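You operate a simulated robot arm through the tools that you are given. There is no shell and no other tool.

You are at the controls of a simulated robot arm. One attempt, no reset.

## Task
Lap the round cover until the flatness block passes it.
Fine: zero the block, slide the cover over its probe before and after lapping, and put it back on the black mat.

It is judged by the outcome, as a careful person would: the job done as asked, and still so three seconds after it is handed in. It fails if anything else is knocked over, pushed out of place, dropped, spilled or broken. A push-on lid holds only when it is set on centred and level and pressed home; a screw cap is set on level and turned clockwise until tight.

## Robot
A 7-joint arm with a two-finger parallel gripper, fixed in place. Base frame: the origin is on the floor under the middle of its stand, x ahead of it, y to its left, z up; the work surface is at about z = 860. Lengths are in mm, angles in rad, forces in N, time in s.
With the tool pointing down near the work surface it reaches from about 100 to 640 mm from the base axis. Its first joint turns from -1.152 to 1.152 rad. Payload 1.57 kg.
The TCP is the grasp point between the finger pads, 30 mm short of the fingertips. In the tool frame z runs along the fingers and y along their closing line. Largest opening 80 mm; finger width 17, thickness 12; the body of the gripper, 40 by 82 mm, starts 80 mm behind the TCP.
Orientation is that of the tool frame in the base frame, as a unit quaternion [w, x, y, z]. With the fingers straight down and closing along the base's y, the tool's x points along the base's -x, its y along +y and its z along -z.

## Interface
- The arm moves only by the tool send_rows. Its argument "motion" is a list of rows, each an object of numbers (a shift or turn left out is 0, a gripper value left out holds the last): "dx", "dy", "dz": the shift along the base's x, y, z in units of 25 mm (1.0 is 25 mm); "rx", "ry", "rz": the turn, a rotation vector about the base's x, y, z in units of 4 degrees (1.0 is 4 degrees); "grip": the closure in counts, from 0 (fully open) to 255 (shut). In form: [{"dx": .., "dy": .., "dz": .., "rx": .., "ry": .., "rz": .., "grip": ..}, ...]. A call has 1 to 20 rows; each row shifts and turns the commanded pose from where the row before left it. A call with a number of a shift or a turn outside -1 to 1 is refused whole. Rows are played at 5 a second. More than 50 mm and 0.15 rad between two rows, or a gripper value outside its range, and nothing of the call is played. Where a pose cannot be reached the arm comes as near as it can. A force on the tool above 40 N (or 10 N above the force at the start of the call, whichever is more), or a blocked arm, ends the call early, and 0.2 s more pass. Each finger travels about 72 mm/s and halts on what it meets, pressing with about 30 N; the grip force reading is that of the motor and also rises with nothing between the fingers. The clock runs only during rows and for 0.2 s after the last one: add rows that do not move to give the fingers time. It gives the time, the measured TCP pose, the force on the tool (base axes), the opening and the grip force at its end, in the units of the frame above (readings bear some noise), with the torque about the TCP (base axes, N m) and any sound that the robot's microphone picked up.
- Cameras (640 x 400 px; columns grow to the right, rows downward): "scene" is fixed at [59.1, 440.5, 1411.8]; the picture's right is [-0.71, -0.71, 0.00], its down [-0.47, 0.47, -0.74] and it looks along [0.53, -0.52, -0.67] (base axes); focal length 336 px, centre (320, 200). "wrist" rides on the gripper at [72, -7, -122] in the tool frame; the picture's right is [0.09, 1.00, 0.00], its down [-0.84, 0.08, -0.54] and it looks along [-0.54, 0.05, 0.84] (tool axes); focal length 238 px, centre (320, 200).
- capture(camera): a new picture of that camera. The clock stands still meanwhile.
- pixel_to_xyz(camera, pixels): for up to 12 pixels [column, row] of the newest picture of that camera ("zoom" is the newest enlarged one), the place [x, y, z] in the base frame of the surface seen there, good to about 2 mm. The clock stands still meanwhile.
- zoom(camera, box): a new picture of the part [left, top, right, bottom] of that camera's present view, enlarged. The clock stands still meanwhile.
- close_job(): hands the job in; it is judged then, once.

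Unless the task says otherwise, let go and move clear before handing in.

The tools are called after ">>>" as a command line: name --argument value ..., lists and objects as JSON in quotes. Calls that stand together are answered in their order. send_rows: Moves the arm, as the interface text tells. Its arguments: {"type":"object","properties":{"motion":{"type":"array","items":{"type":"object","properties":{"dx":{"type":"number"},"dy":{"type":"number"},"dz":{"type":"number"},"rx":{"type":"number"},"ry":{"type":"number"},"rz":{"type":"number"},"grip":{"type":"number"}}}}},"required":["motion"]} The other tools are called the same way: capture (camera) takes a picture; pixel_to_xyz (camera, pixels) gives the place of the surface under pixels of a picture; zoom (camera, box) takes an enlarged picture of a part of a camera's view; close_job () hands the job in.

At the start:

```text
t: 0.0
position: [410.7, 186.4, 1167.4]
ee_rot: [-0.001, 0.0, 1.0, 0.0]
ft_force: [0.4, 0.2, -0.2]
moment: [-0.03, 0.01, 0.0]
opening: 79.8
grip_force: 0.1
```

scene: 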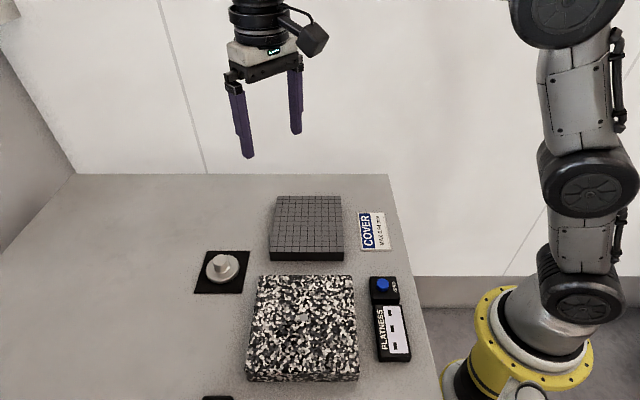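
wrist: 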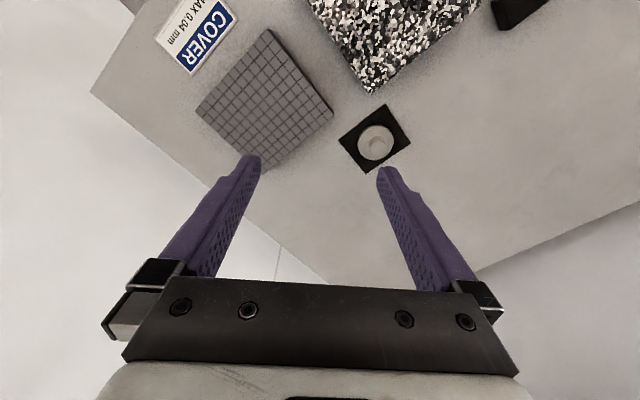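

The scene shows a round cover with a knob on a black mat near (222,267), a gridded lapping plate near (307,228), a speckled granite plate near (303,328), and a FLATNESS display with a blue button near (383,285). I'll zoom in on these to read the details before moving.

>>> zoom --camera "scene" --box '[340, 190, 440, 370]'

>>> zoom --camera "scene" --box '[180, 180, 400, 400]'

>>> capture --camera "scene"

>>> capture --camera "wrist"

```text
2.22 times, centred on (390, 280) of scene
```

zoom: 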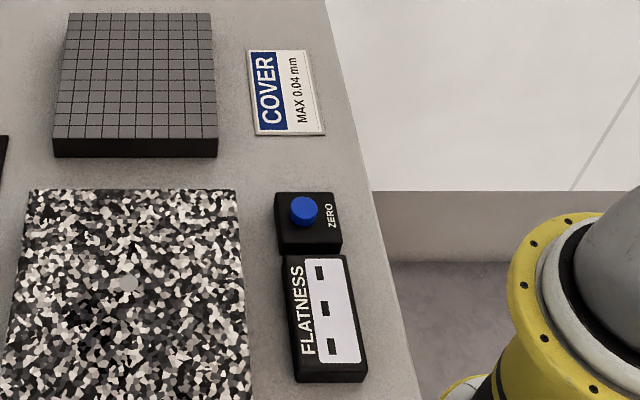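

```text
1.82 times, centred on (290, 290) of scene
```

zoom: 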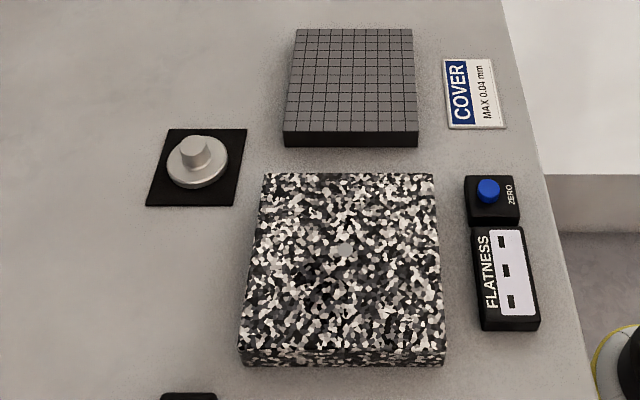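

```text
taken
```

scene: 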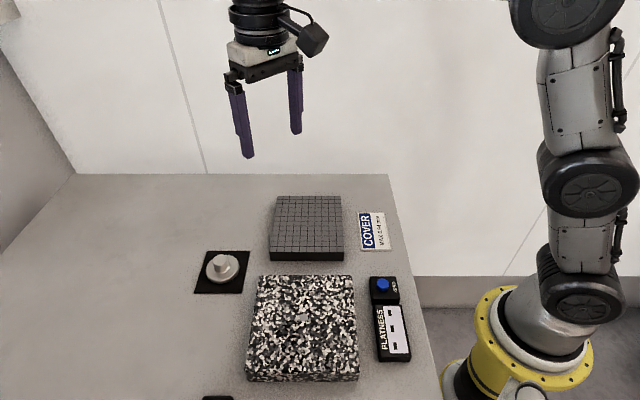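

```text
taken
```

wrist: 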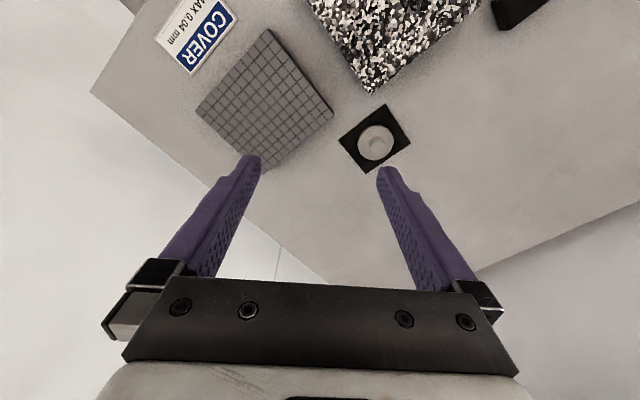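

The display shows three dashes and a label reads "COVER MAX 0.04 mm". There is another dark object at the bottom near (217,397), so I'll get positions for everything and zoom there.

>>> pixel_to_xyz --camera "scene" --pixels '[[222, 261], [221, 276], [195, 293], [206, 251], [249, 251], [242, 293], [302, 317], [383, 284], [383, 278], [392, 330], [217, 397], [370, 230]]'

>>> pixel_to_xyz --camera "scene" --pixels '[[278, 197], [339, 197], [343, 251], [270, 252], [307, 228], [257, 277], [351, 277], [357, 372], [247, 374], [371, 278], [396, 279], [400, 303]]'

>>> zoom --camera "scene" --box '[180, 360, 260, 400]'

>>> zoom --camera "scene" --box '[185, 240, 265, 300]'

```text
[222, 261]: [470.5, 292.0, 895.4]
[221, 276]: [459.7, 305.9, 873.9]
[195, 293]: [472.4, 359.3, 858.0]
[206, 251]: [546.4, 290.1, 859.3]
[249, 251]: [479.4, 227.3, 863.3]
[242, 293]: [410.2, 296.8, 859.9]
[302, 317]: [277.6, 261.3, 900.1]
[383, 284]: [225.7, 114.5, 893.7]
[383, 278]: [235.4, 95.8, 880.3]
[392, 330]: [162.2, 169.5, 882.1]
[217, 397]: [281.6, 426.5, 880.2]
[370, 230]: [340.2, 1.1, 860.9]
```

```text
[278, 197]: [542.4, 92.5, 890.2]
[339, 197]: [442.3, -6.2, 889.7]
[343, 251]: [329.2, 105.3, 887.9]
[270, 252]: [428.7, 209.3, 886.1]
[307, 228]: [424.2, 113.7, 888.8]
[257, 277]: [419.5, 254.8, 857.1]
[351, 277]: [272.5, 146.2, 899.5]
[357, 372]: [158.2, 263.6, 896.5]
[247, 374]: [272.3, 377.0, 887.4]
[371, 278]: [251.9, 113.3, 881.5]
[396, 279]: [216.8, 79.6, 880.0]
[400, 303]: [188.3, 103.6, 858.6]
```

```text
8.00 times, centred on (220, 380) of scene
```

zoom: 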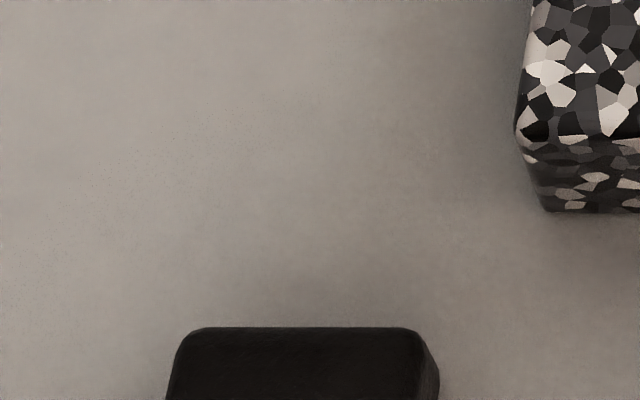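

```text
6.67 times, centred on (225, 270) of scene
```

zoom: 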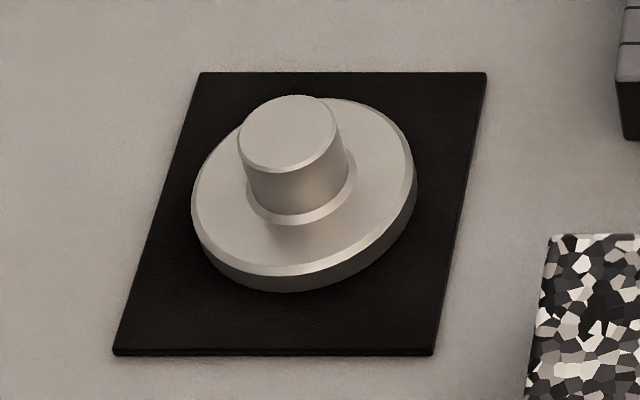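

The cover is a disc with a knob on the mat, centred near (470,292), and the mat and plates sit at 45°. I'll measure the cover's disc and knob edges from this zoom, then look at the dark object with the wrist camera.

>>> zoom --camera "scene" --box '[185, 240, 265, 300]'

>>> pixel_to_xyz --camera "zoom" --pixels '[[290, 133], [242, 133], [336, 128], [290, 98], [290, 168], [200, 190], [408, 190], [340, 105], [260, 268], [300, 185], [300, 240], [300, 320]]'

```text
6.67 times, centred on (225, 270) of scene
```

zoom: 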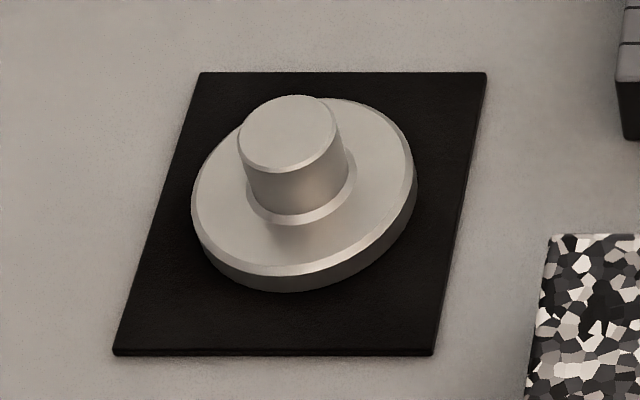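

```text
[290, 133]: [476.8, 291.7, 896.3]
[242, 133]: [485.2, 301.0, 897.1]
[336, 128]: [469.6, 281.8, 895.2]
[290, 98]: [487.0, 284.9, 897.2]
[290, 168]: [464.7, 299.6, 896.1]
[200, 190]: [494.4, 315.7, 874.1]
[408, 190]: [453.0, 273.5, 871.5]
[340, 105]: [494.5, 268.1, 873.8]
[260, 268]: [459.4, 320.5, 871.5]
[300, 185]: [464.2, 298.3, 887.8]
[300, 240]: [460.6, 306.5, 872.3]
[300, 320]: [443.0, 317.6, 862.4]
```

The knob top is at about (476.5,291.5,896.5) and 27 mm across, with the disc top at z≈873.5 and about 64 mm in diameter. Next I'll move up and over so the wrist camera can see the dark object and the granite block.

>>> send_rows --motion '[{"dx": -1, "dy": 1}, {"dx": -1, "dy": 1}, {"dx": -1, "dy": 1}, {"dx": -1, "dy": 0.5}, {"dx": -0.5}, {}]'

>>> capture --camera "wrist"

>>> capture --camera "scene"

```text
t: 1.4
position: [298.6, 274.9, 1167.6]
ee_rot: [0.0, 0.0, 1.0, 0.0]
ft_force: [-0.1, 0.1, -0.1]
moment: [0.01, 0.01, -0.04]
opening: 79.8
grip_force: 0.0
```

```text
taken
```

wrist: 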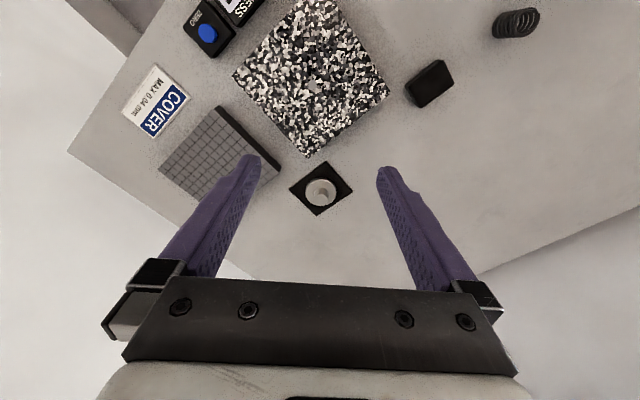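

```text
taken
```

scene: 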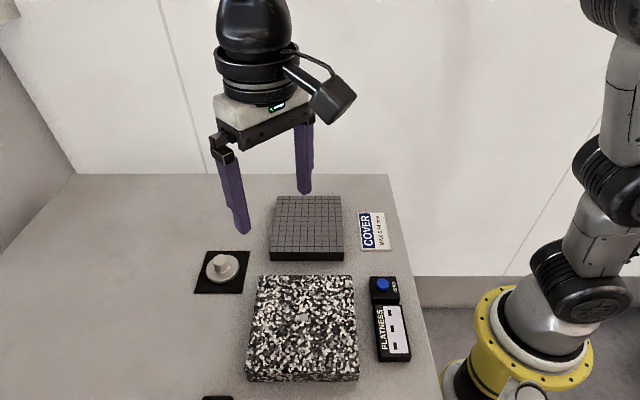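

>>> zoom --camera "wrist" --box '[380, 0, 560, 120]'

>>> pixel_to_xyz --camera "wrist" --pixels '[[428, 83], [516, 22], [311, 82], [303, 0], [235, 75], [388, 92], [308, 155], [208, 33], [320, 190]]'

>>> zoom --camera "wrist" --box '[180, 0, 400, 160]'

```text
3.33 times, centred on (470, 60) of wrist
```

zoom: 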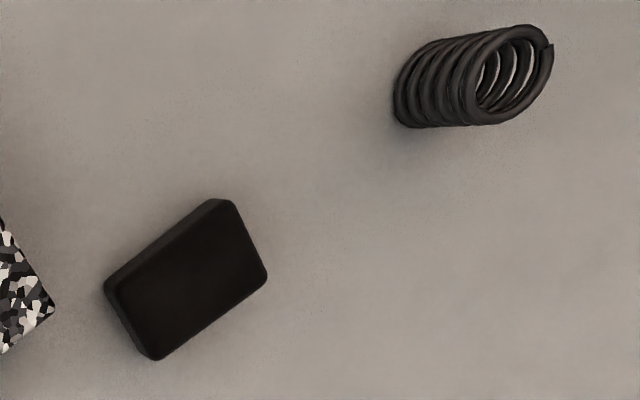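

```text
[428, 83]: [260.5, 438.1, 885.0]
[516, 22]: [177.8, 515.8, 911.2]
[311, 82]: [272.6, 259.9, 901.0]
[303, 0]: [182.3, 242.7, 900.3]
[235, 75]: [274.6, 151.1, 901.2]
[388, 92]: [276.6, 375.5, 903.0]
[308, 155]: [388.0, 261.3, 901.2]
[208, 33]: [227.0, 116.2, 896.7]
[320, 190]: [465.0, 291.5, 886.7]
```

```text
2.50 times, centred on (290, 80) of wrist
```

zoom: 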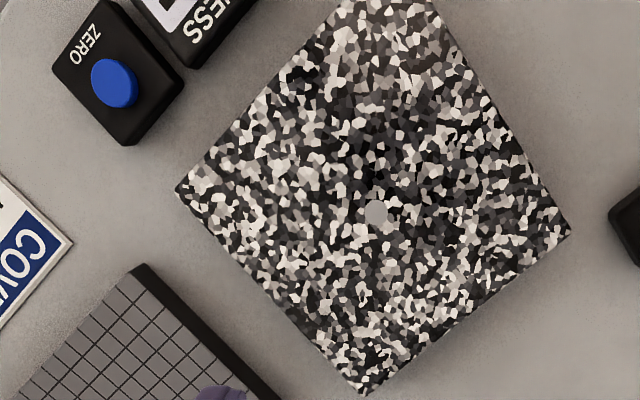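

The dark items are just an eraser-like block and a spring, which I'll stay clear of. The granite block's centre probe is at about (273,261,901) and the blue ZERO button at about (226.5,115.5,895), so I'll close the fingers and move above the button.

>>> send_rows --motion '[{"dx": -0.5, "dy": -1, "grip": 255}, {"dx": -0.5, "dy": -1}, {"dx": -0.5, "dy": -1}, {"dx": -0.5, "dy": -1}, {"dx": -0.5, "dy": -1}, {"dx": -0.4, "dy": -1}, {"dy": -0.38}, {"dz": -1}, {"dz": -1}, {"dz": -1}, {"dz": -1}, {"dz": -1}, {"dz": -1}, {"dz": -1}, {}]'

>>> capture --camera "scene"

>>> capture --camera "wrist"

```text
t: 4.6
position: [226.8, 114.1, 992.5]
ee_rot: [0.0, 0.0, 1.0, 0.0]
ft_force: [1.0, 0.6, -0.2]
moment: [-0.03, -0.02, 0.0]
opening: 0.1
grip_force: 21.1
```

```text
taken
```

scene: 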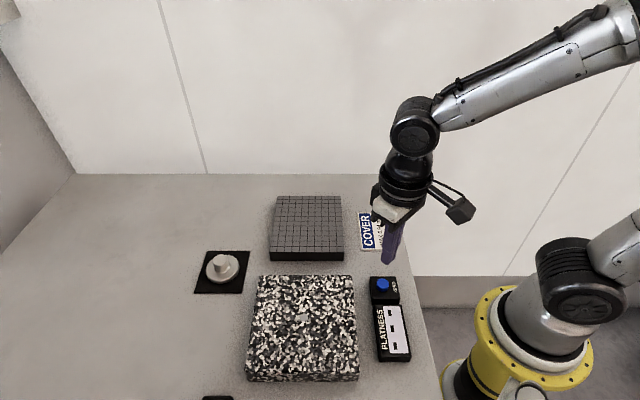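

```text
taken
```

wrist: 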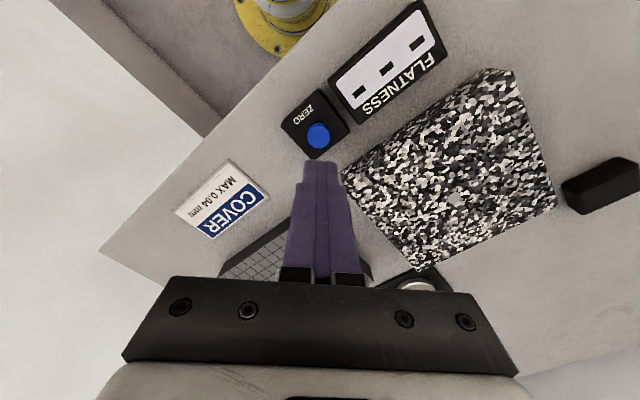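

The fingers are closed and hang just above the button, seen at wrist pixel (318,135). I'll check its exact position before pressing.

>>> zoom --camera "wrist" --box '[270, 80, 370, 180]'

>>> pixel_to_xyz --camera "wrist" --pixels '[[318, 130], [308, 132], [328, 132], [318, 125], [318, 138]]'

```text
4.00 times, centred on (320, 130) of wrist
```

zoom: 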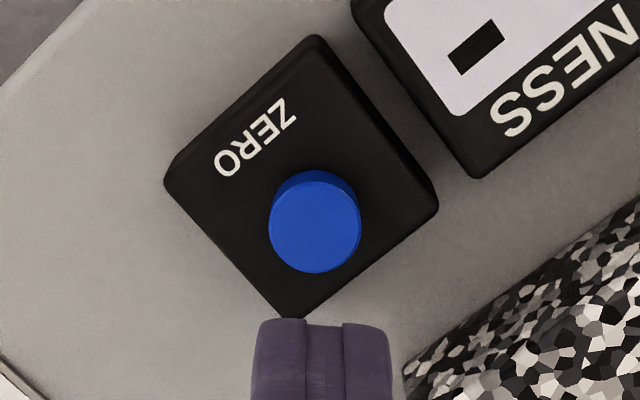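

```text
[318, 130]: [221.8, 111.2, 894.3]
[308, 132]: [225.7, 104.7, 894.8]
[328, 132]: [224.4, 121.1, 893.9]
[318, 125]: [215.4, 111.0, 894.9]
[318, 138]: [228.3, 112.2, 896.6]
```

The button centre is about (227,112.5) with its top at z≈895, which is almost under the TCP. I'll descend to just above it and then press in small steps.

>>> send_rows --motion '[{"dz": -0.8, "dy": -0.05}, {"dz": -0.8}, {"dz": -0.8}, {"dz": -0.16}, {}, {"dz": -0.06}, {"dz": -0.06}, {"dz": -0.06}]'

```text
t: 6.4
position: [225.7, 113.3, 924.2]
ee_rot: [0.0, -0.001, 1.0, -0.001]
ft_force: [0.2, 0.5, 0.5]
moment: [0.0, 0.01, 0.0]
opening: 0.3
grip_force: 21.2
```

There's no contact force yet with the tip at z≈894. I'll keep going down in 1 mm steps.

>>> send_rows --motion '[{"dz": -0.04}, {"dz": -0.04}, {"dz": -0.04}, {"dz": -0.04}]'

```text
t: 7.4
position: [225.2, 113.6, 919.1]
ee_rot: [0.0, 0.0, 1.0, -0.001]
ft_force: [0.8, 0.6, 1.9]
moment: [-0.03, -0.02, -0.05]
opening: 0.1
grip_force: 21.5
heard: click
```

A click was heard with about 2 N of force, so the button was pressed. I'll back off upward and check the display.

>>> send_rows --motion '[{"dz": 0.5}, {"dz": 1}, {"dz": 1}, {"dz": 1}, {}]'

>>> zoom --camera "scene" --box '[340, 260, 440, 370]'

>>> capture --camera "wrist"

```text
t: 8.6
position: [226.0, 112.4, 1008.0]
ee_rot: [0.0, 0.0, 1.0, 0.0]
ft_force: [-0.3, 0.6, 0.6]
moment: [0.02, -0.02, -0.02]
opening: 0.0
grip_force: 21.2
```

```text
3.64 times, centred on (390, 315) of scene
```

zoom: 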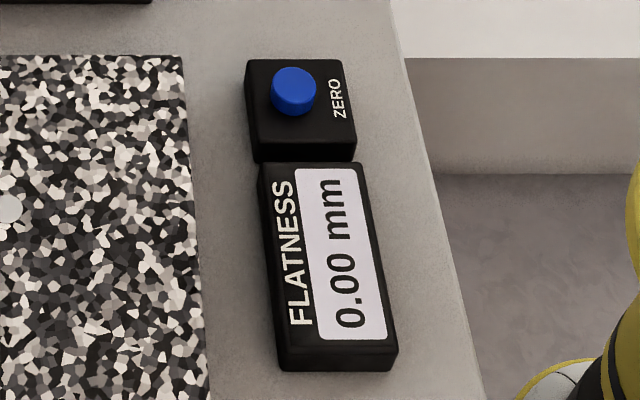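

```text
taken
```

wrist: 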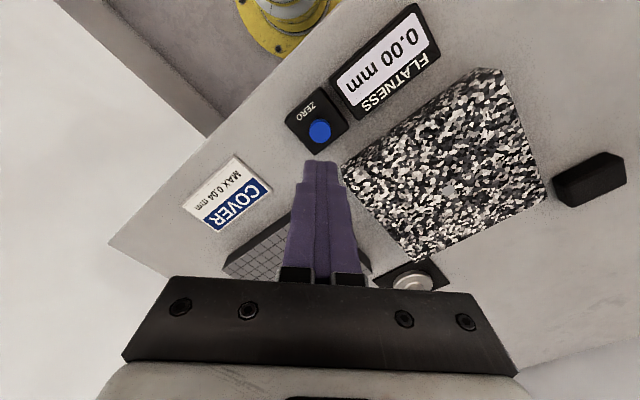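

The display now reads 0.00 mm, so the block is zeroed. Next I'll open the gripper and move above the cover at (476.5,291.5).

>>> send_rows --motion '[{"dx": 0.91, "dy": 0.65, "grip": 0}, {"dx": 0.91, "dy": 0.65}, {"dx": 0.91, "dy": 0.65}, {"dx": 0.91, "dy": 0.65}, {"dx": 0.91, "dy": 0.65}, {"dx": 0.91, "dy": 0.65}, {"dx": 0.91, "dy": 0.65}, {"dx": 0.91, "dy": 0.65}, {"dx": 0.91, "dy": 0.65}, {"dx": 0.91, "dy": 0.65}, {"dx": 0.92, "dy": 0.66}, {}, {}]'

>>> capture --camera "wrist"

>>> capture --camera "scene"

```text
t: 11.4
position: [477.6, 291.2, 1006.4]
ee_rot: [0.0, -0.001, 1.0, 0.001]
ft_force: [-0.3, -0.8, -0.3]
moment: [-0.04, 0.01, -0.01]
opening: 80.1
grip_force: 0.0
```

```text
taken
```

wrist: 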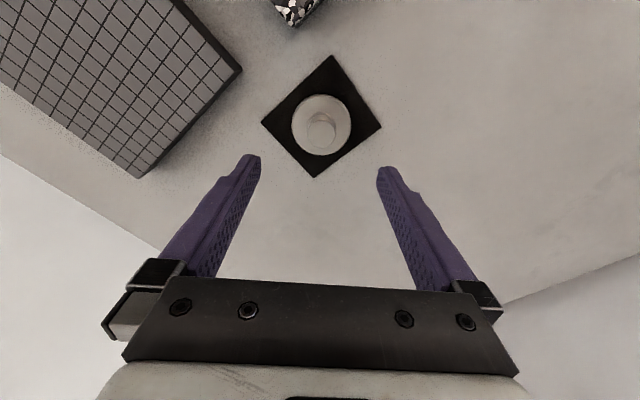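

```text
taken
```

scene: 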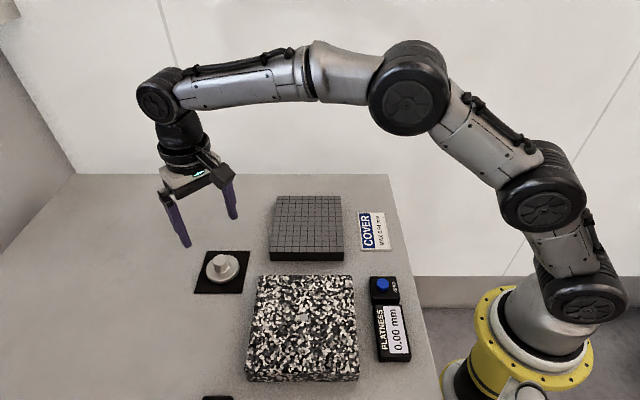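

The cover is between the open fingers, with its knob at about (321,130) in the wrist view. I'll measure the knob and disc edges from this closer view.

>>> zoom --camera "wrist" --box '[250, 45, 390, 185]'

>>> pixel_to_xyz --camera "zoom" --pixels '[[325, 230], [290, 230], [360, 230], [325, 205], [325, 260], [210, 225], [415, 225], [330, 335], [365, 30], [490, 235], [305, 375], [155, 215]]'

```text
2.86 times, centred on (320, 115) of wrist
```

zoom: 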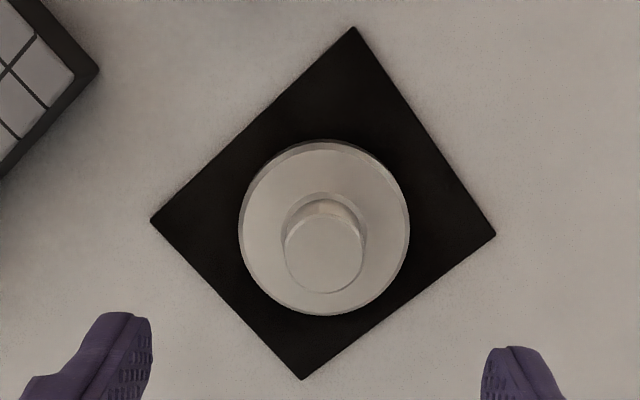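

```text
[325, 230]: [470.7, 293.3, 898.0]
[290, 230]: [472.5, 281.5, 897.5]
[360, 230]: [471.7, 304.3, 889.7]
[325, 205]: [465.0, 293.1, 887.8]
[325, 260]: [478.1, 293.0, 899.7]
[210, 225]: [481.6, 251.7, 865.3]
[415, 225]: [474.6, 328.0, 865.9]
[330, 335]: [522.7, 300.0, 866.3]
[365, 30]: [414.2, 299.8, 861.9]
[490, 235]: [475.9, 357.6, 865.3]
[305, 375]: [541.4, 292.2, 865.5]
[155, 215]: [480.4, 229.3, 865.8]
```

The knob centre is about (476.5,292.5) with its top at z≈897. I'll descend so the fingertips stop about 5 mm above the disc top, then close on the knob.

>>> send_rows --motion '[{"dz": -1, "dy": 0.05, "dx": -0.04}, {"dz": -1}, {"dz": -1}, {"dz": -0.5}, {"dz": -0.2}, {"dz": -0.16}, {}]'

>>> capture --camera "wrist"

>>> zoom --camera "scene" --box '[160, 200, 280, 300]'

```text
t: 13.0
position: [476.0, 293.7, 910.2]
ee_rot: [0.0, 0.0, 1.0, 0.0]
ft_force: [-0.1, -0.1, 0.4]
moment: [0.0, 0.0, 0.0]
opening: 79.8
grip_force: 0.1
```

```text
taken
```

wrist: 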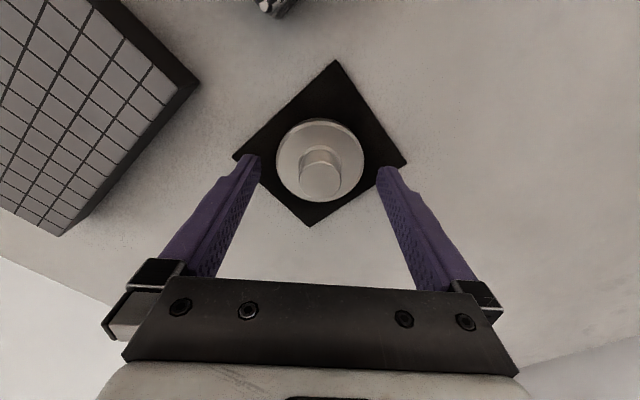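

```text
4.00 times, centred on (220, 250) of scene
```

zoom: 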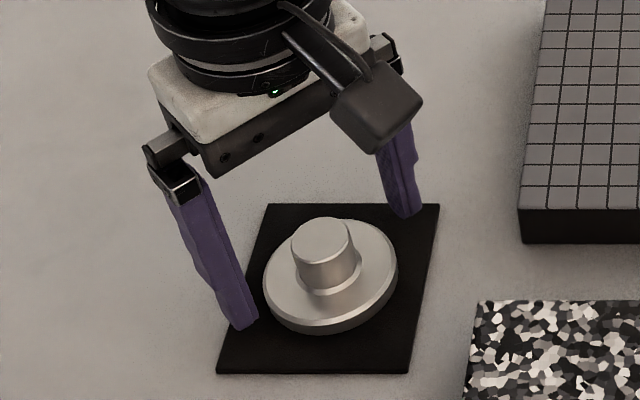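

The fingers straddle the knob with their tips about 6 mm above the disc. I'll lower 2 mm more and close.

>>> send_rows --motion '[{"dz": -0.08}, {"grip": 255}, {}, {}, {}, {}]'

>>> zoom --camera "scene" --box '[160, 200, 280, 300]'

```text
t: 14.4
position: [475.8, 293.5, 908.5]
ee_rot: [0.001, 0.0, 1.0, 0.0]
ft_force: [0.8, 0.7, -0.4]
moment: [-0.01, 0.03, 0.06]
opening: 27.0
grip_force: 29.9
```

```text
4.00 times, centred on (220, 250) of scene
```

zoom: 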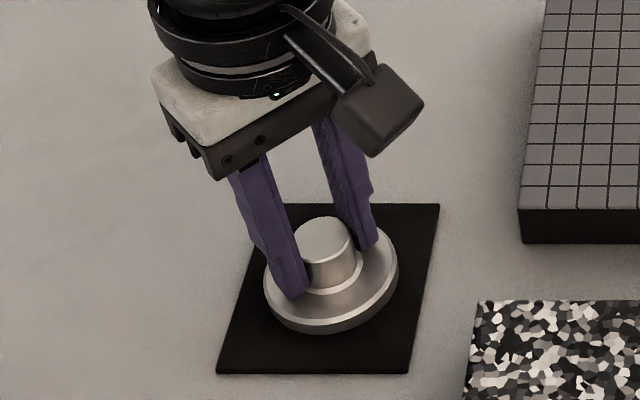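

The knob is held at 27 mm opening with the grip settled. I'll lift about 75 mm and carry the cover over the +x side of the granite block, offset from the probe.

>>> send_rows --motion '[{"dz": 0.4}, {"dz": 0.8}, {"dz": 1}, {"dz": 0.9}, {}, {"dx": -0.7, "dy": -0.15}, {"dx": -0.7, "dy": -0.15}, {"dx": -0.7, "dy": -0.15}, {"dx": -0.7, "dy": -0.15}, {"dx": -0.7, "dy": -0.15}, {"dx": -0.7, "dy": -0.15}, {"dx": -0.7, "dy": -0.15}, {"dx": -0.7, "dy": -0.15}, {"dx": -0.7, "dy": -0.1}, {}, {}]'

>>> capture --camera "scene"

>>> capture --camera "wrist"

```text
t: 17.8
position: [317.0, 259.2, 985.8]
ee_rot: [0.0, 0.0, 1.0, -0.001]
ft_force: [0.3, 0.1, 0.3]
moment: [-0.03, 0.03, 0.0]
opening: 0.1
grip_force: 21.2
```

```text
taken
```

scene: 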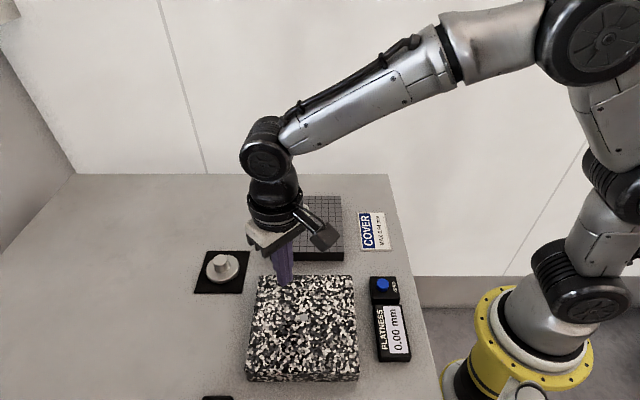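

```text
taken
```

wrist: 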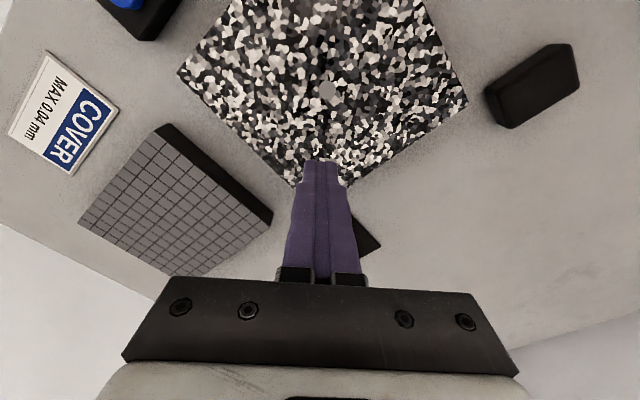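

The opening reads 0.1 and the scene shows the cover still on its mat at (222,268), so the fingers slipped off the knob during the lift. I'll check whether the cover moved and how the fingers sit.

>>> zoom --camera "scene" --box '[185, 240, 265, 300]'

>>> pixel_to_xyz --camera "zoom" --pixels '[[290, 133], [242, 133], [336, 128], [290, 98], [290, 168], [200, 190], [408, 190], [260, 268]]'

>>> zoom --camera "scene" --box '[235, 200, 355, 300]'

```text
6.67 times, centred on (225, 270) of scene
```

zoom: 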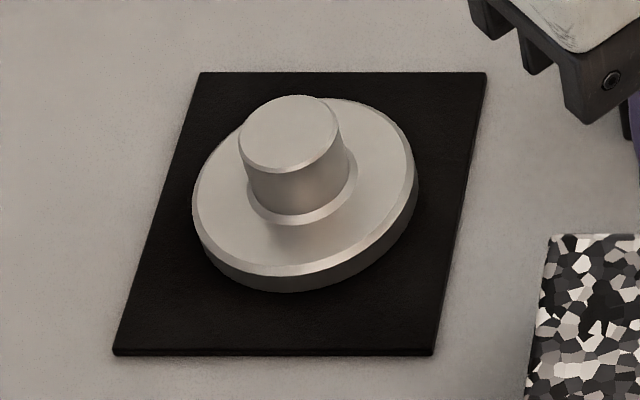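

```text
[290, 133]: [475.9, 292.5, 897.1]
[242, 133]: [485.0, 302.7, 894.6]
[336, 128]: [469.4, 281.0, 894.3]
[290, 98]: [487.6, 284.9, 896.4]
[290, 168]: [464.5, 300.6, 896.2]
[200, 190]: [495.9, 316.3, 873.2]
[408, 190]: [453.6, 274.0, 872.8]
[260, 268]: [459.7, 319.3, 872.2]
```

```text
4.00 times, centred on (295, 250) of scene
```

zoom: 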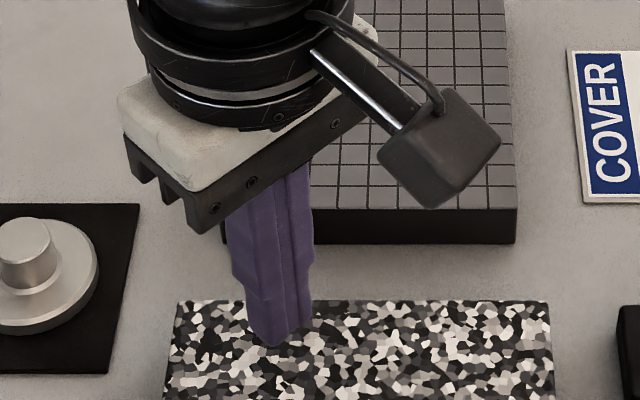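

The cover hasn't moved from (476,292), so nothing was disturbed. I'll go back, regrip slightly deeper, and lift slowly while watching the opening and force.

>>> send_rows --motion '[{"grip": 0, "dz": 0.4}, {"dx": 0.7, "dy": 0.15}, {"dx": 0.7, "dy": 0.15}, {"dx": 0.7, "dy": 0.15}, {"dx": 0.7, "dy": 0.15}, {"dx": 0.7, "dy": 0.15}, {"dx": 0.7, "dy": 0.15}, {"dx": 0.7, "dy": 0.15}, {"dx": 0.7, "dy": 0.15}, {"dx": 0.77, "dy": 0.13}, {}, {"dz": -0.8}, {"dz": -0.8}, {"dz": -0.8}, {"dz": -0.5}, {"dz": -0.3}, {"dz": -0.2}, {}]'

>>> capture --camera "wrist"

>>> zoom --camera "scene" --box '[160, 200, 280, 300]'

```text
t: 21.6
position: [478.5, 293.9, 911.6]
ee_rot: [0.0, -0.001, 1.0, 0.0]
ft_force: [0.8, -0.7, 0.4]
moment: [0.0, -0.02, 0.0]
opening: 79.7
grip_force: 0.0
```

```text
taken
```

wrist: 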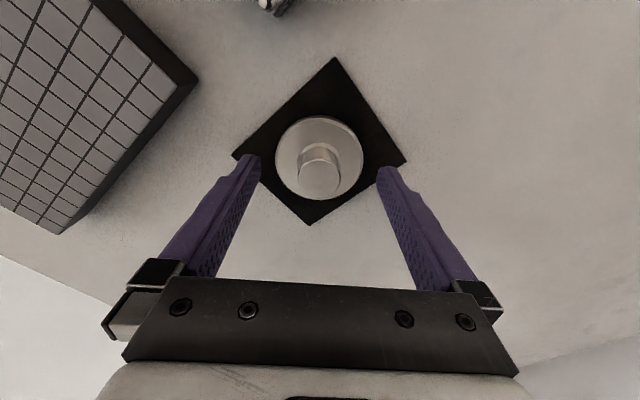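

```text
4.00 times, centred on (220, 250) of scene
```

zoom: 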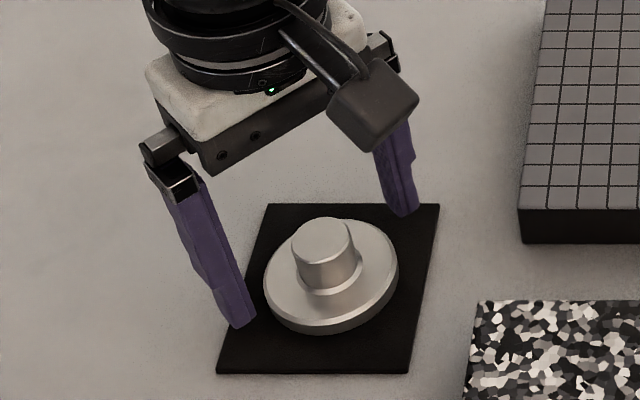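

The fingers straddle the knob again at z≈911.6. I'll shift 2 mm in -x, lower 5 mm so the tips are at about 876.5, and close.

>>> send_rows --motion '[{"dx": -0.08}, {"dz": -0.1}, {"dz": -0.1}, {"grip": 255}, {}, {}, {}, {}, {}, {}]'

>>> zoom --camera "scene" --box '[190, 230, 260, 290]'

>>> zoom --camera "wrist" --box '[240, 60, 400, 230]'

```text
t: 23.8
position: [475.9, 292.9, 907.0]
ee_rot: [0.002, 0.0, 1.0, 0.0]
ft_force: [0.7, -1.3, 12.1]
moment: [-0.09, -0.03, 0.0]
opening: 26.9
grip_force: 29.6
```

```text
6.67 times, centred on (225, 260) of scene
```

zoom: 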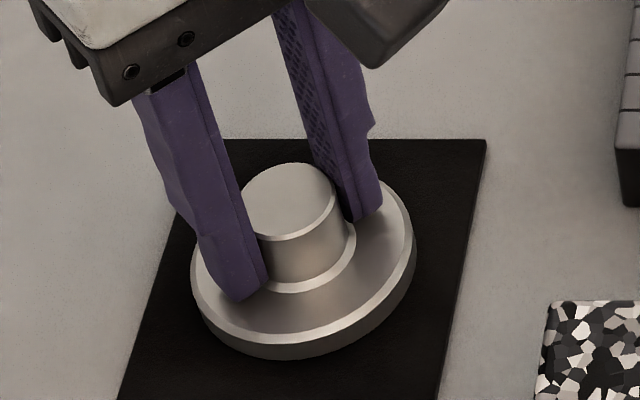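

```text
2.35 times, centred on (320, 145) of wrist
```

zoom: 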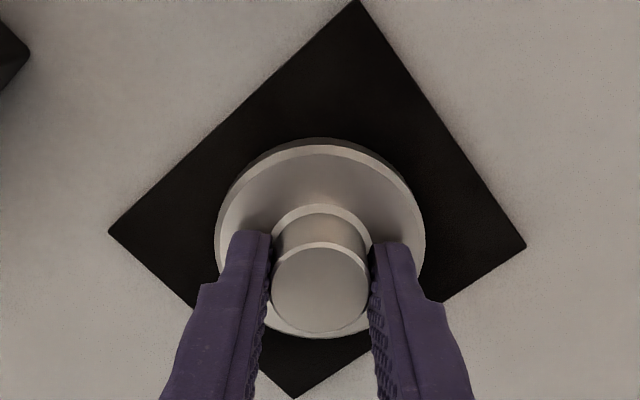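

Fz reads about +12 N, so the fingertips are resting on the flared collar at the foot of the knob. I'll lift in very small steps and watch the force and opening to find out where it slips.

>>> send_rows --motion '[{"dz": 0.04}, {"dz": 0.04}, {"dz": 0.04}, {"dz": 0.04}]'

>>> zoom --camera "scene" --box '[190, 230, 260, 290]'

```text
t: 24.8
position: [474.3, 293.5, 907.6]
ee_rot: [-0.003, -0.001, 1.0, -0.002]
ft_force: [-0.2, 0.5, -0.3]
moment: [0.02, 0.0, 0.02]
opening: 27.0
grip_force: 30.0
```

```text
6.67 times, centred on (225, 260) of scene
```

zoom: 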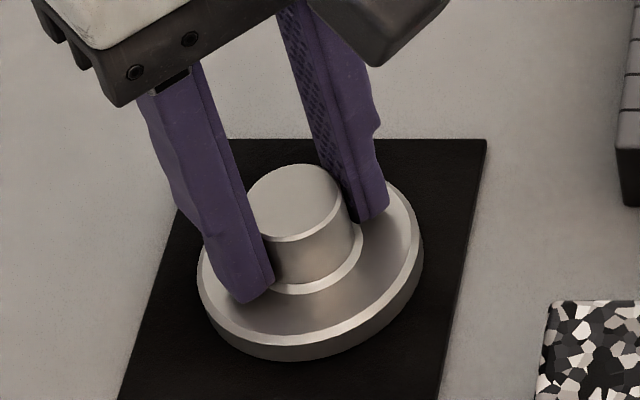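

The cover shifted very slightly with the fingers and Fz is back to about 0, so the grip is holding. I'll keep lifting slowly.

>>> send_rows --motion '[{"dz": 0.06}, {"dz": 0.06}, {"dz": 0.06}, {"dz": 0.06}]'

>>> zoom --camera "scene" --box '[190, 230, 260, 290]'

```text
t: 25.8
position: [477.1, 293.4, 915.7]
ee_rot: [0.0, 0.0, 1.0, -0.001]
ft_force: [0.3, -0.1, -1.3]
moment: [0.01, -0.02, -0.01]
opening: 27.0
grip_force: 30.1
```

```text
6.67 times, centred on (225, 260) of scene
```

zoom: 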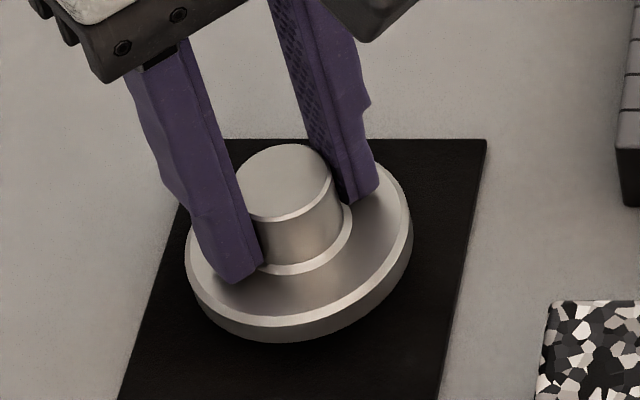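

The cover is now clearly lifted off the mat, level, with 27 mm opening. I'll continue the lift at a gentle speed and check again.

>>> send_rows --motion '[{"dz": 0.1}, {"dz": 0.15}, {"dz": 0.2}, {"dz": 0.2}, {"dz": 0.2}, {"dz": 0.2}, {"dz": 0.2}, {"dz": 0.2}, {"dz": 0.2}, {"dz": 0.2}, {"dz": 0.2}, {"dz": 0.2}, {"dz": 0.2}, {"dz": 0.2}, {"dz": 0.15}, {"dz": 0.1}, {}]'

>>> capture --camera "scene"

```text
t: 29.4
position: [476.0, 294.2, 989.0]
ee_rot: [0.0, 0.0, 1.0, 0.0]
ft_force: [0.8, 0.1, -1.0]
moment: [-0.02, 0.01, -0.01]
opening: 27.1
grip_force: 30.2
```

```text
taken
```

scene: 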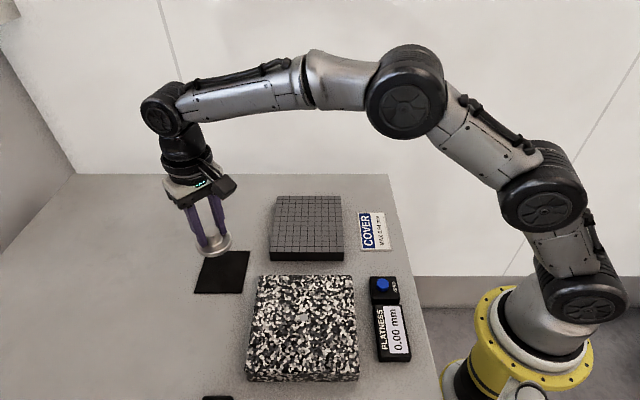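

The cover is held securely at z≈989 with its bottom well above the granite. I'll carry it gently over to (318,261), off the probe on the +x side.

>>> send_rows --motion '[{"dx": -0.2, "dy": -0.04}, {"dx": -0.4, "dy": -0.083}, {"dx": -0.4, "dy": -0.083}, {"dx": -0.4, "dy": -0.083}, {"dx": -0.4, "dy": -0.083}, {"dx": -0.4, "dy": -0.083}, {"dx": -0.4, "dy": -0.083}, {"dx": -0.4, "dy": -0.083}, {"dx": -0.4, "dy": -0.083}, {"dx": -0.4, "dy": -0.083}, {"dx": -0.4, "dy": -0.083}, {"dx": -0.4, "dy": -0.083}, {"dx": -0.4, "dy": -0.083}, {"dx": -0.4, "dy": -0.083}, {"dx": -0.4, "dy": -0.083}, {"dx": -0.4, "dy": -0.083}, {"dx": -0.12, "dy": -0.04}, {}]'

>>> capture --camera "scene"

>>> capture --camera "wrist"

```text
t: 33.2
position: [318.0, 259.7, 988.6]
ee_rot: [0.0, 0.0, 1.0, 0.0]
ft_force: [-0.3, -0.7, -1.4]
moment: [0.0, 0.03, 0.03]
opening: 26.7
grip_force: 30.1
```

```text
taken
```

scene: 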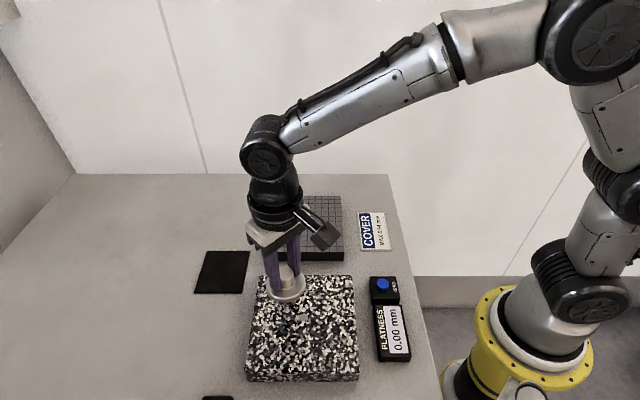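

```text
taken
```

wrist: 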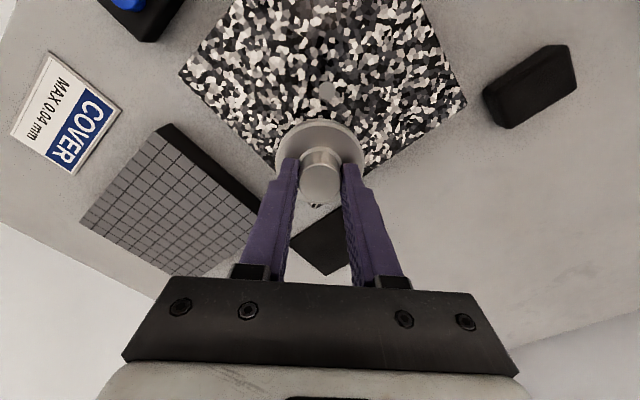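

The cover is over the +x corner region of the granite, with the probe visible at wrist pixel (327,91). I'll descend most of the way, then use 1 mm steps until contact.

>>> send_rows --motion '[{"dz": -0.2}, {"dz": -0.3}, {"dz": -0.3}, {"dz": -0.3}, {"dz": -0.2}, {"dz": -0.1}, {"dz": -0.06}, {}]'

>>> pixel_to_xyz --camera "wrist" --pixels '[[327, 91], [320, 88], [334, 94]]'

>>> zoom --camera "scene" --box '[240, 230, 340, 310]'

```text
t: 35.0
position: [317.6, 260.3, 952.6]
ee_rot: [0.0, 0.0, 1.0, 0.0]
ft_force: [-1.6, 0.5, -1.6]
moment: [-0.01, 0.0, 0.0]
opening: 26.9
grip_force: 29.5
```

```text
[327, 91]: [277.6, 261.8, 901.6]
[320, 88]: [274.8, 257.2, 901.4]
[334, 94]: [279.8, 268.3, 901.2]
```

```text
5.00 times, centred on (290, 270) of scene
```

zoom: 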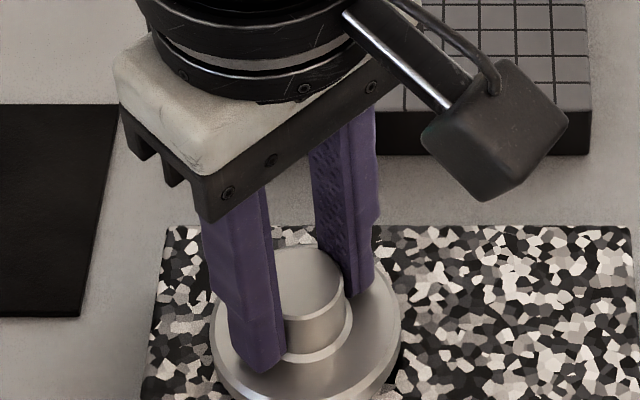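

The probe is at about (277,262) and the cover bottom should be roughly 6–7 mm above the granite. I'll step down 1 mm at a time.

>>> send_rows --motion '[{"dz": -0.04}, {"dz": -0.04}, {"dz": -0.04}, {"dz": -0.04}, {"dz": -0.04}]'

```text
t: 36.2
position: [318.1, 259.3, 946.8]
ee_rot: [0.0, -0.001, 1.0, 0.0]
ft_force: [-0.1, 0.0, -0.7]
moment: [0.02, 0.0, -0.01]
opening: 27.0
grip_force: 30.0
```

>>> send_rows --motion '[{"dz": -0.03}, {"dz": -0.03}]'

```text
t: 36.8
position: [317.9, 260.0, 945.8]
ee_rot: [0.0, 0.0, 1.0, 0.0]
ft_force: [-0.4, 0.5, -0.6]
moment: [-0.02, 0.03, 0.0]
opening: 26.9
grip_force: 29.9
```

>>> send_rows --motion '[{"dz": -0.03}, {"dz": -0.03}]'

```text
t: 37.4
position: [318.3, 259.7, 944.2]
ee_rot: [0.0, 0.0, 1.0, 0.0]
ft_force: [0.4, 0.9, -0.9]
moment: [0.02, -0.02, -0.01]
opening: 27.0
grip_force: 30.1
```

>>> send_rows --motion '[{"dz": -0.03}, {"dz": -0.03}]'

>>> zoom --camera "scene" --box '[260, 260, 330, 310]'

```text
t: 38.0
position: [318.3, 261.2, 942.2]
ee_rot: [0.002, 0.0, 1.0, 0.0]
ft_force: [-3.1, -3.2, 9.1]
moment: [-0.17, 0.02, -0.07]
opening: 27.1
grip_force: 29.9
```

```text
8.00 times, centred on (295, 285) of scene
```

zoom: 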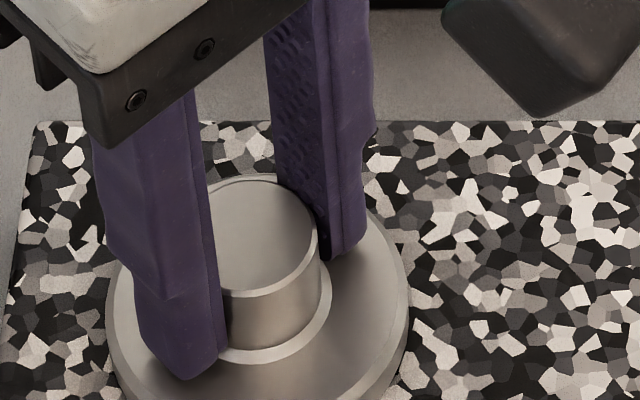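

Contact is confirmed at TCP z≈942–943 with about 9 N. I'll ease off slightly and slide the cover along -x across the probe at (277,262).

>>> send_rows --motion '[{"dz": 0.015, "dy": 0.02}, {"dx": -0.1}, {"dx": -0.15}, {"dx": -0.2}, {"dx": -0.2}, {"dx": -0.2}, {"dx": -0.2}, {"dx": -0.2}, {"dx": -0.2}, {"dx": -0.2}]'

>>> capture --camera "scene"

>>> zoom --camera "scene" --box '[350, 260, 430, 370]'

```text
t: 40.2
position: [277.5, 260.2, 942.5]
ee_rot: [0.001, 0.0, 1.0, 0.001]
ft_force: [7.4, -1.0, 14.4]
moment: [-0.08, -0.23, 0.02]
opening: 27.0
grip_force: 30.0
```

```text
taken
```

scene: 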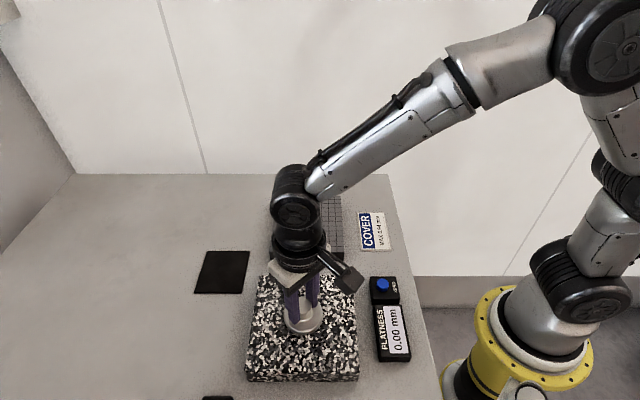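

```text
3.64 times, centred on (390, 315) of scene
```

zoom: 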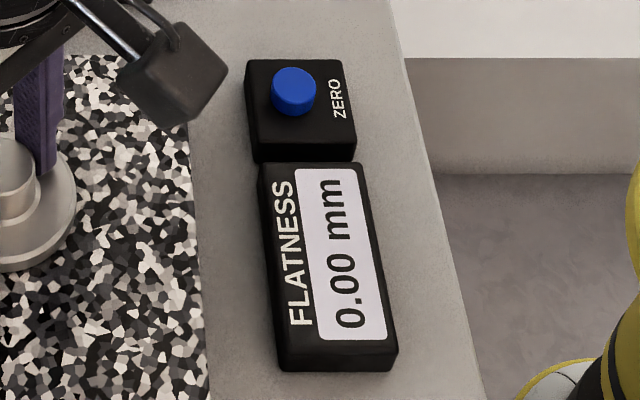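

The cover is over the probe and the display reads 0.00 mm so far. I'll continue sliding all the way past the probe to complete the sweep.

>>> send_rows --motion '[{"dz": 0.02, "dx": -0.1}, {"dx": -0.2}, {"dx": -0.2}, {"dx": -0.2}, {"dx": -0.2}, {"dx": -0.2}, {"dx": -0.2}, {"dx": -0.2}, {"dx": -0.2}, {}]'

>>> zoom --camera "scene" --box '[230, 260, 430, 390]'

```text
t: 42.4
position: [235.0, 260.9, 943.3]
ee_rot: [0.0, 0.0, 1.0, 0.0]
ft_force: [5.0, 0.5, 9.6]
moment: [-0.04, -0.32, -0.01]
opening: 27.1
grip_force: 30.5
```

```text
3.08 times, centred on (330, 325) of scene
```

zoom: 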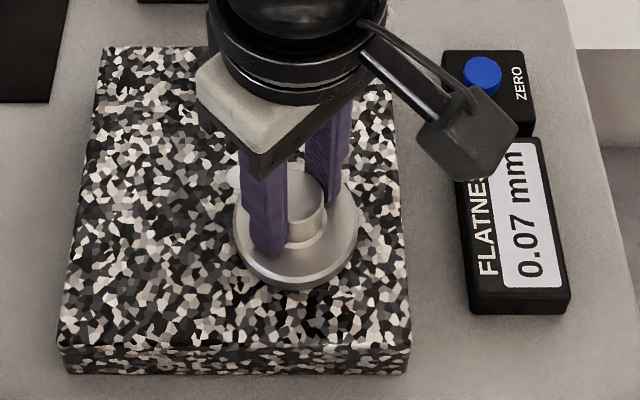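

The display now reads 0.07 mm, the "before" value, which is above the 0.04 mm limit, so lapping is needed. I'll lift the cover gently and carry it to the gridded lap plate centred near (435,100).

>>> send_rows --motion '[{"dz": 0.08}, {"dz": 0.15}, {"dz": 0.25}, {"dz": 0.3}, {"dz": 0.3}, {"dz": 0.3}, {"dz": 0.2}, {}]'

>>> capture --camera "scene"

>>> capture --camera "wrist"

```text
t: 44.2
position: [234.9, 261.3, 982.7]
ee_rot: [0.0, 0.0, 1.0, 0.0]
ft_force: [-0.4, -0.8, -0.6]
moment: [0.02, -0.02, 0.01]
opening: 26.9
grip_force: 30.3
```

```text
taken
```

scene: 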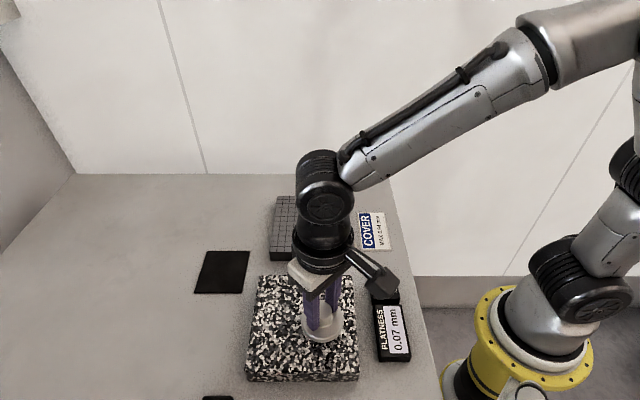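

```text
taken
```

wrist: 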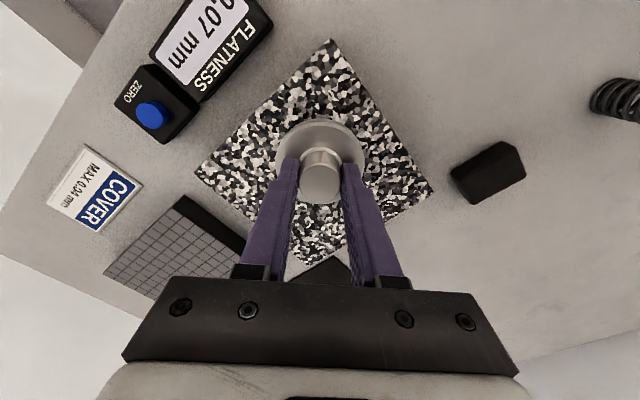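

The cover is securely held (27 mm) and the display kept 0.07 mm. I'll carry it to above the lap plate centre at (435,100).

>>> send_rows --motion '[{"dx": 0.25, "dy": -0.2}, {"dx": 0.45, "dy": -0.363}, {"dx": 0.45, "dy": -0.363}, {"dx": 0.45, "dy": -0.363}, {"dx": 0.45, "dy": -0.363}, {"dx": 0.45, "dy": -0.363}, {"dx": 0.45, "dy": -0.363}, {"dx": 0.45, "dy": -0.363}, {"dx": 0.45, "dy": -0.363}, {"dx": 0.45, "dy": -0.363}, {"dx": 0.45, "dy": -0.363}, {"dx": 0.45, "dy": -0.363}, {"dx": 0.45, "dy": -0.363}, {"dx": 0.45, "dy": -0.363}, {"dx": 0.45, "dy": -0.363}, {"dx": 0.45, "dy": -0.363}, {"dx": 0.45, "dy": -0.363}, {"dx": 0.45, "dy": -0.363}, {"dx": 0.1, "dy": -0.07}, {}]'

>>> capture --camera "scene"

>>> capture --camera "wrist"

```text
t: 48.4
position: [433.4, 98.2, 982.0]
ee_rot: [0.0, 0.0, 1.0, 0.0]
ft_force: [1.2, -0.6, -0.5]
moment: [0.04, -0.01, -0.03]
opening: 27.2
grip_force: 29.8
```

```text
taken
```

scene: 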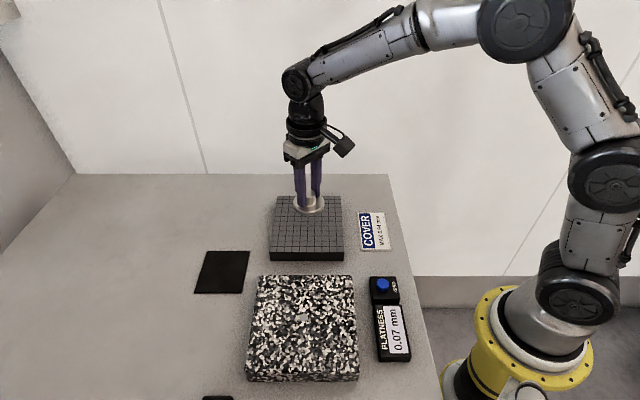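

```text
taken
```

wrist: 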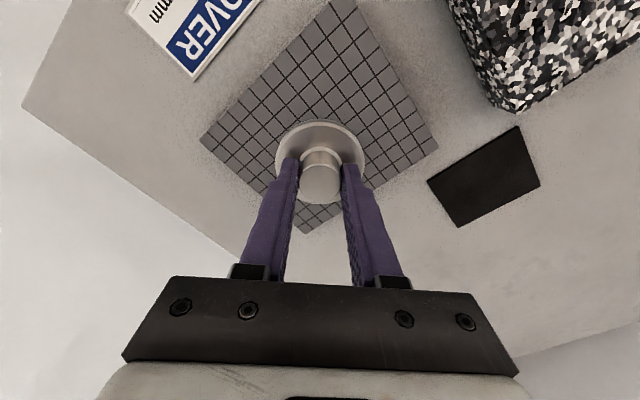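

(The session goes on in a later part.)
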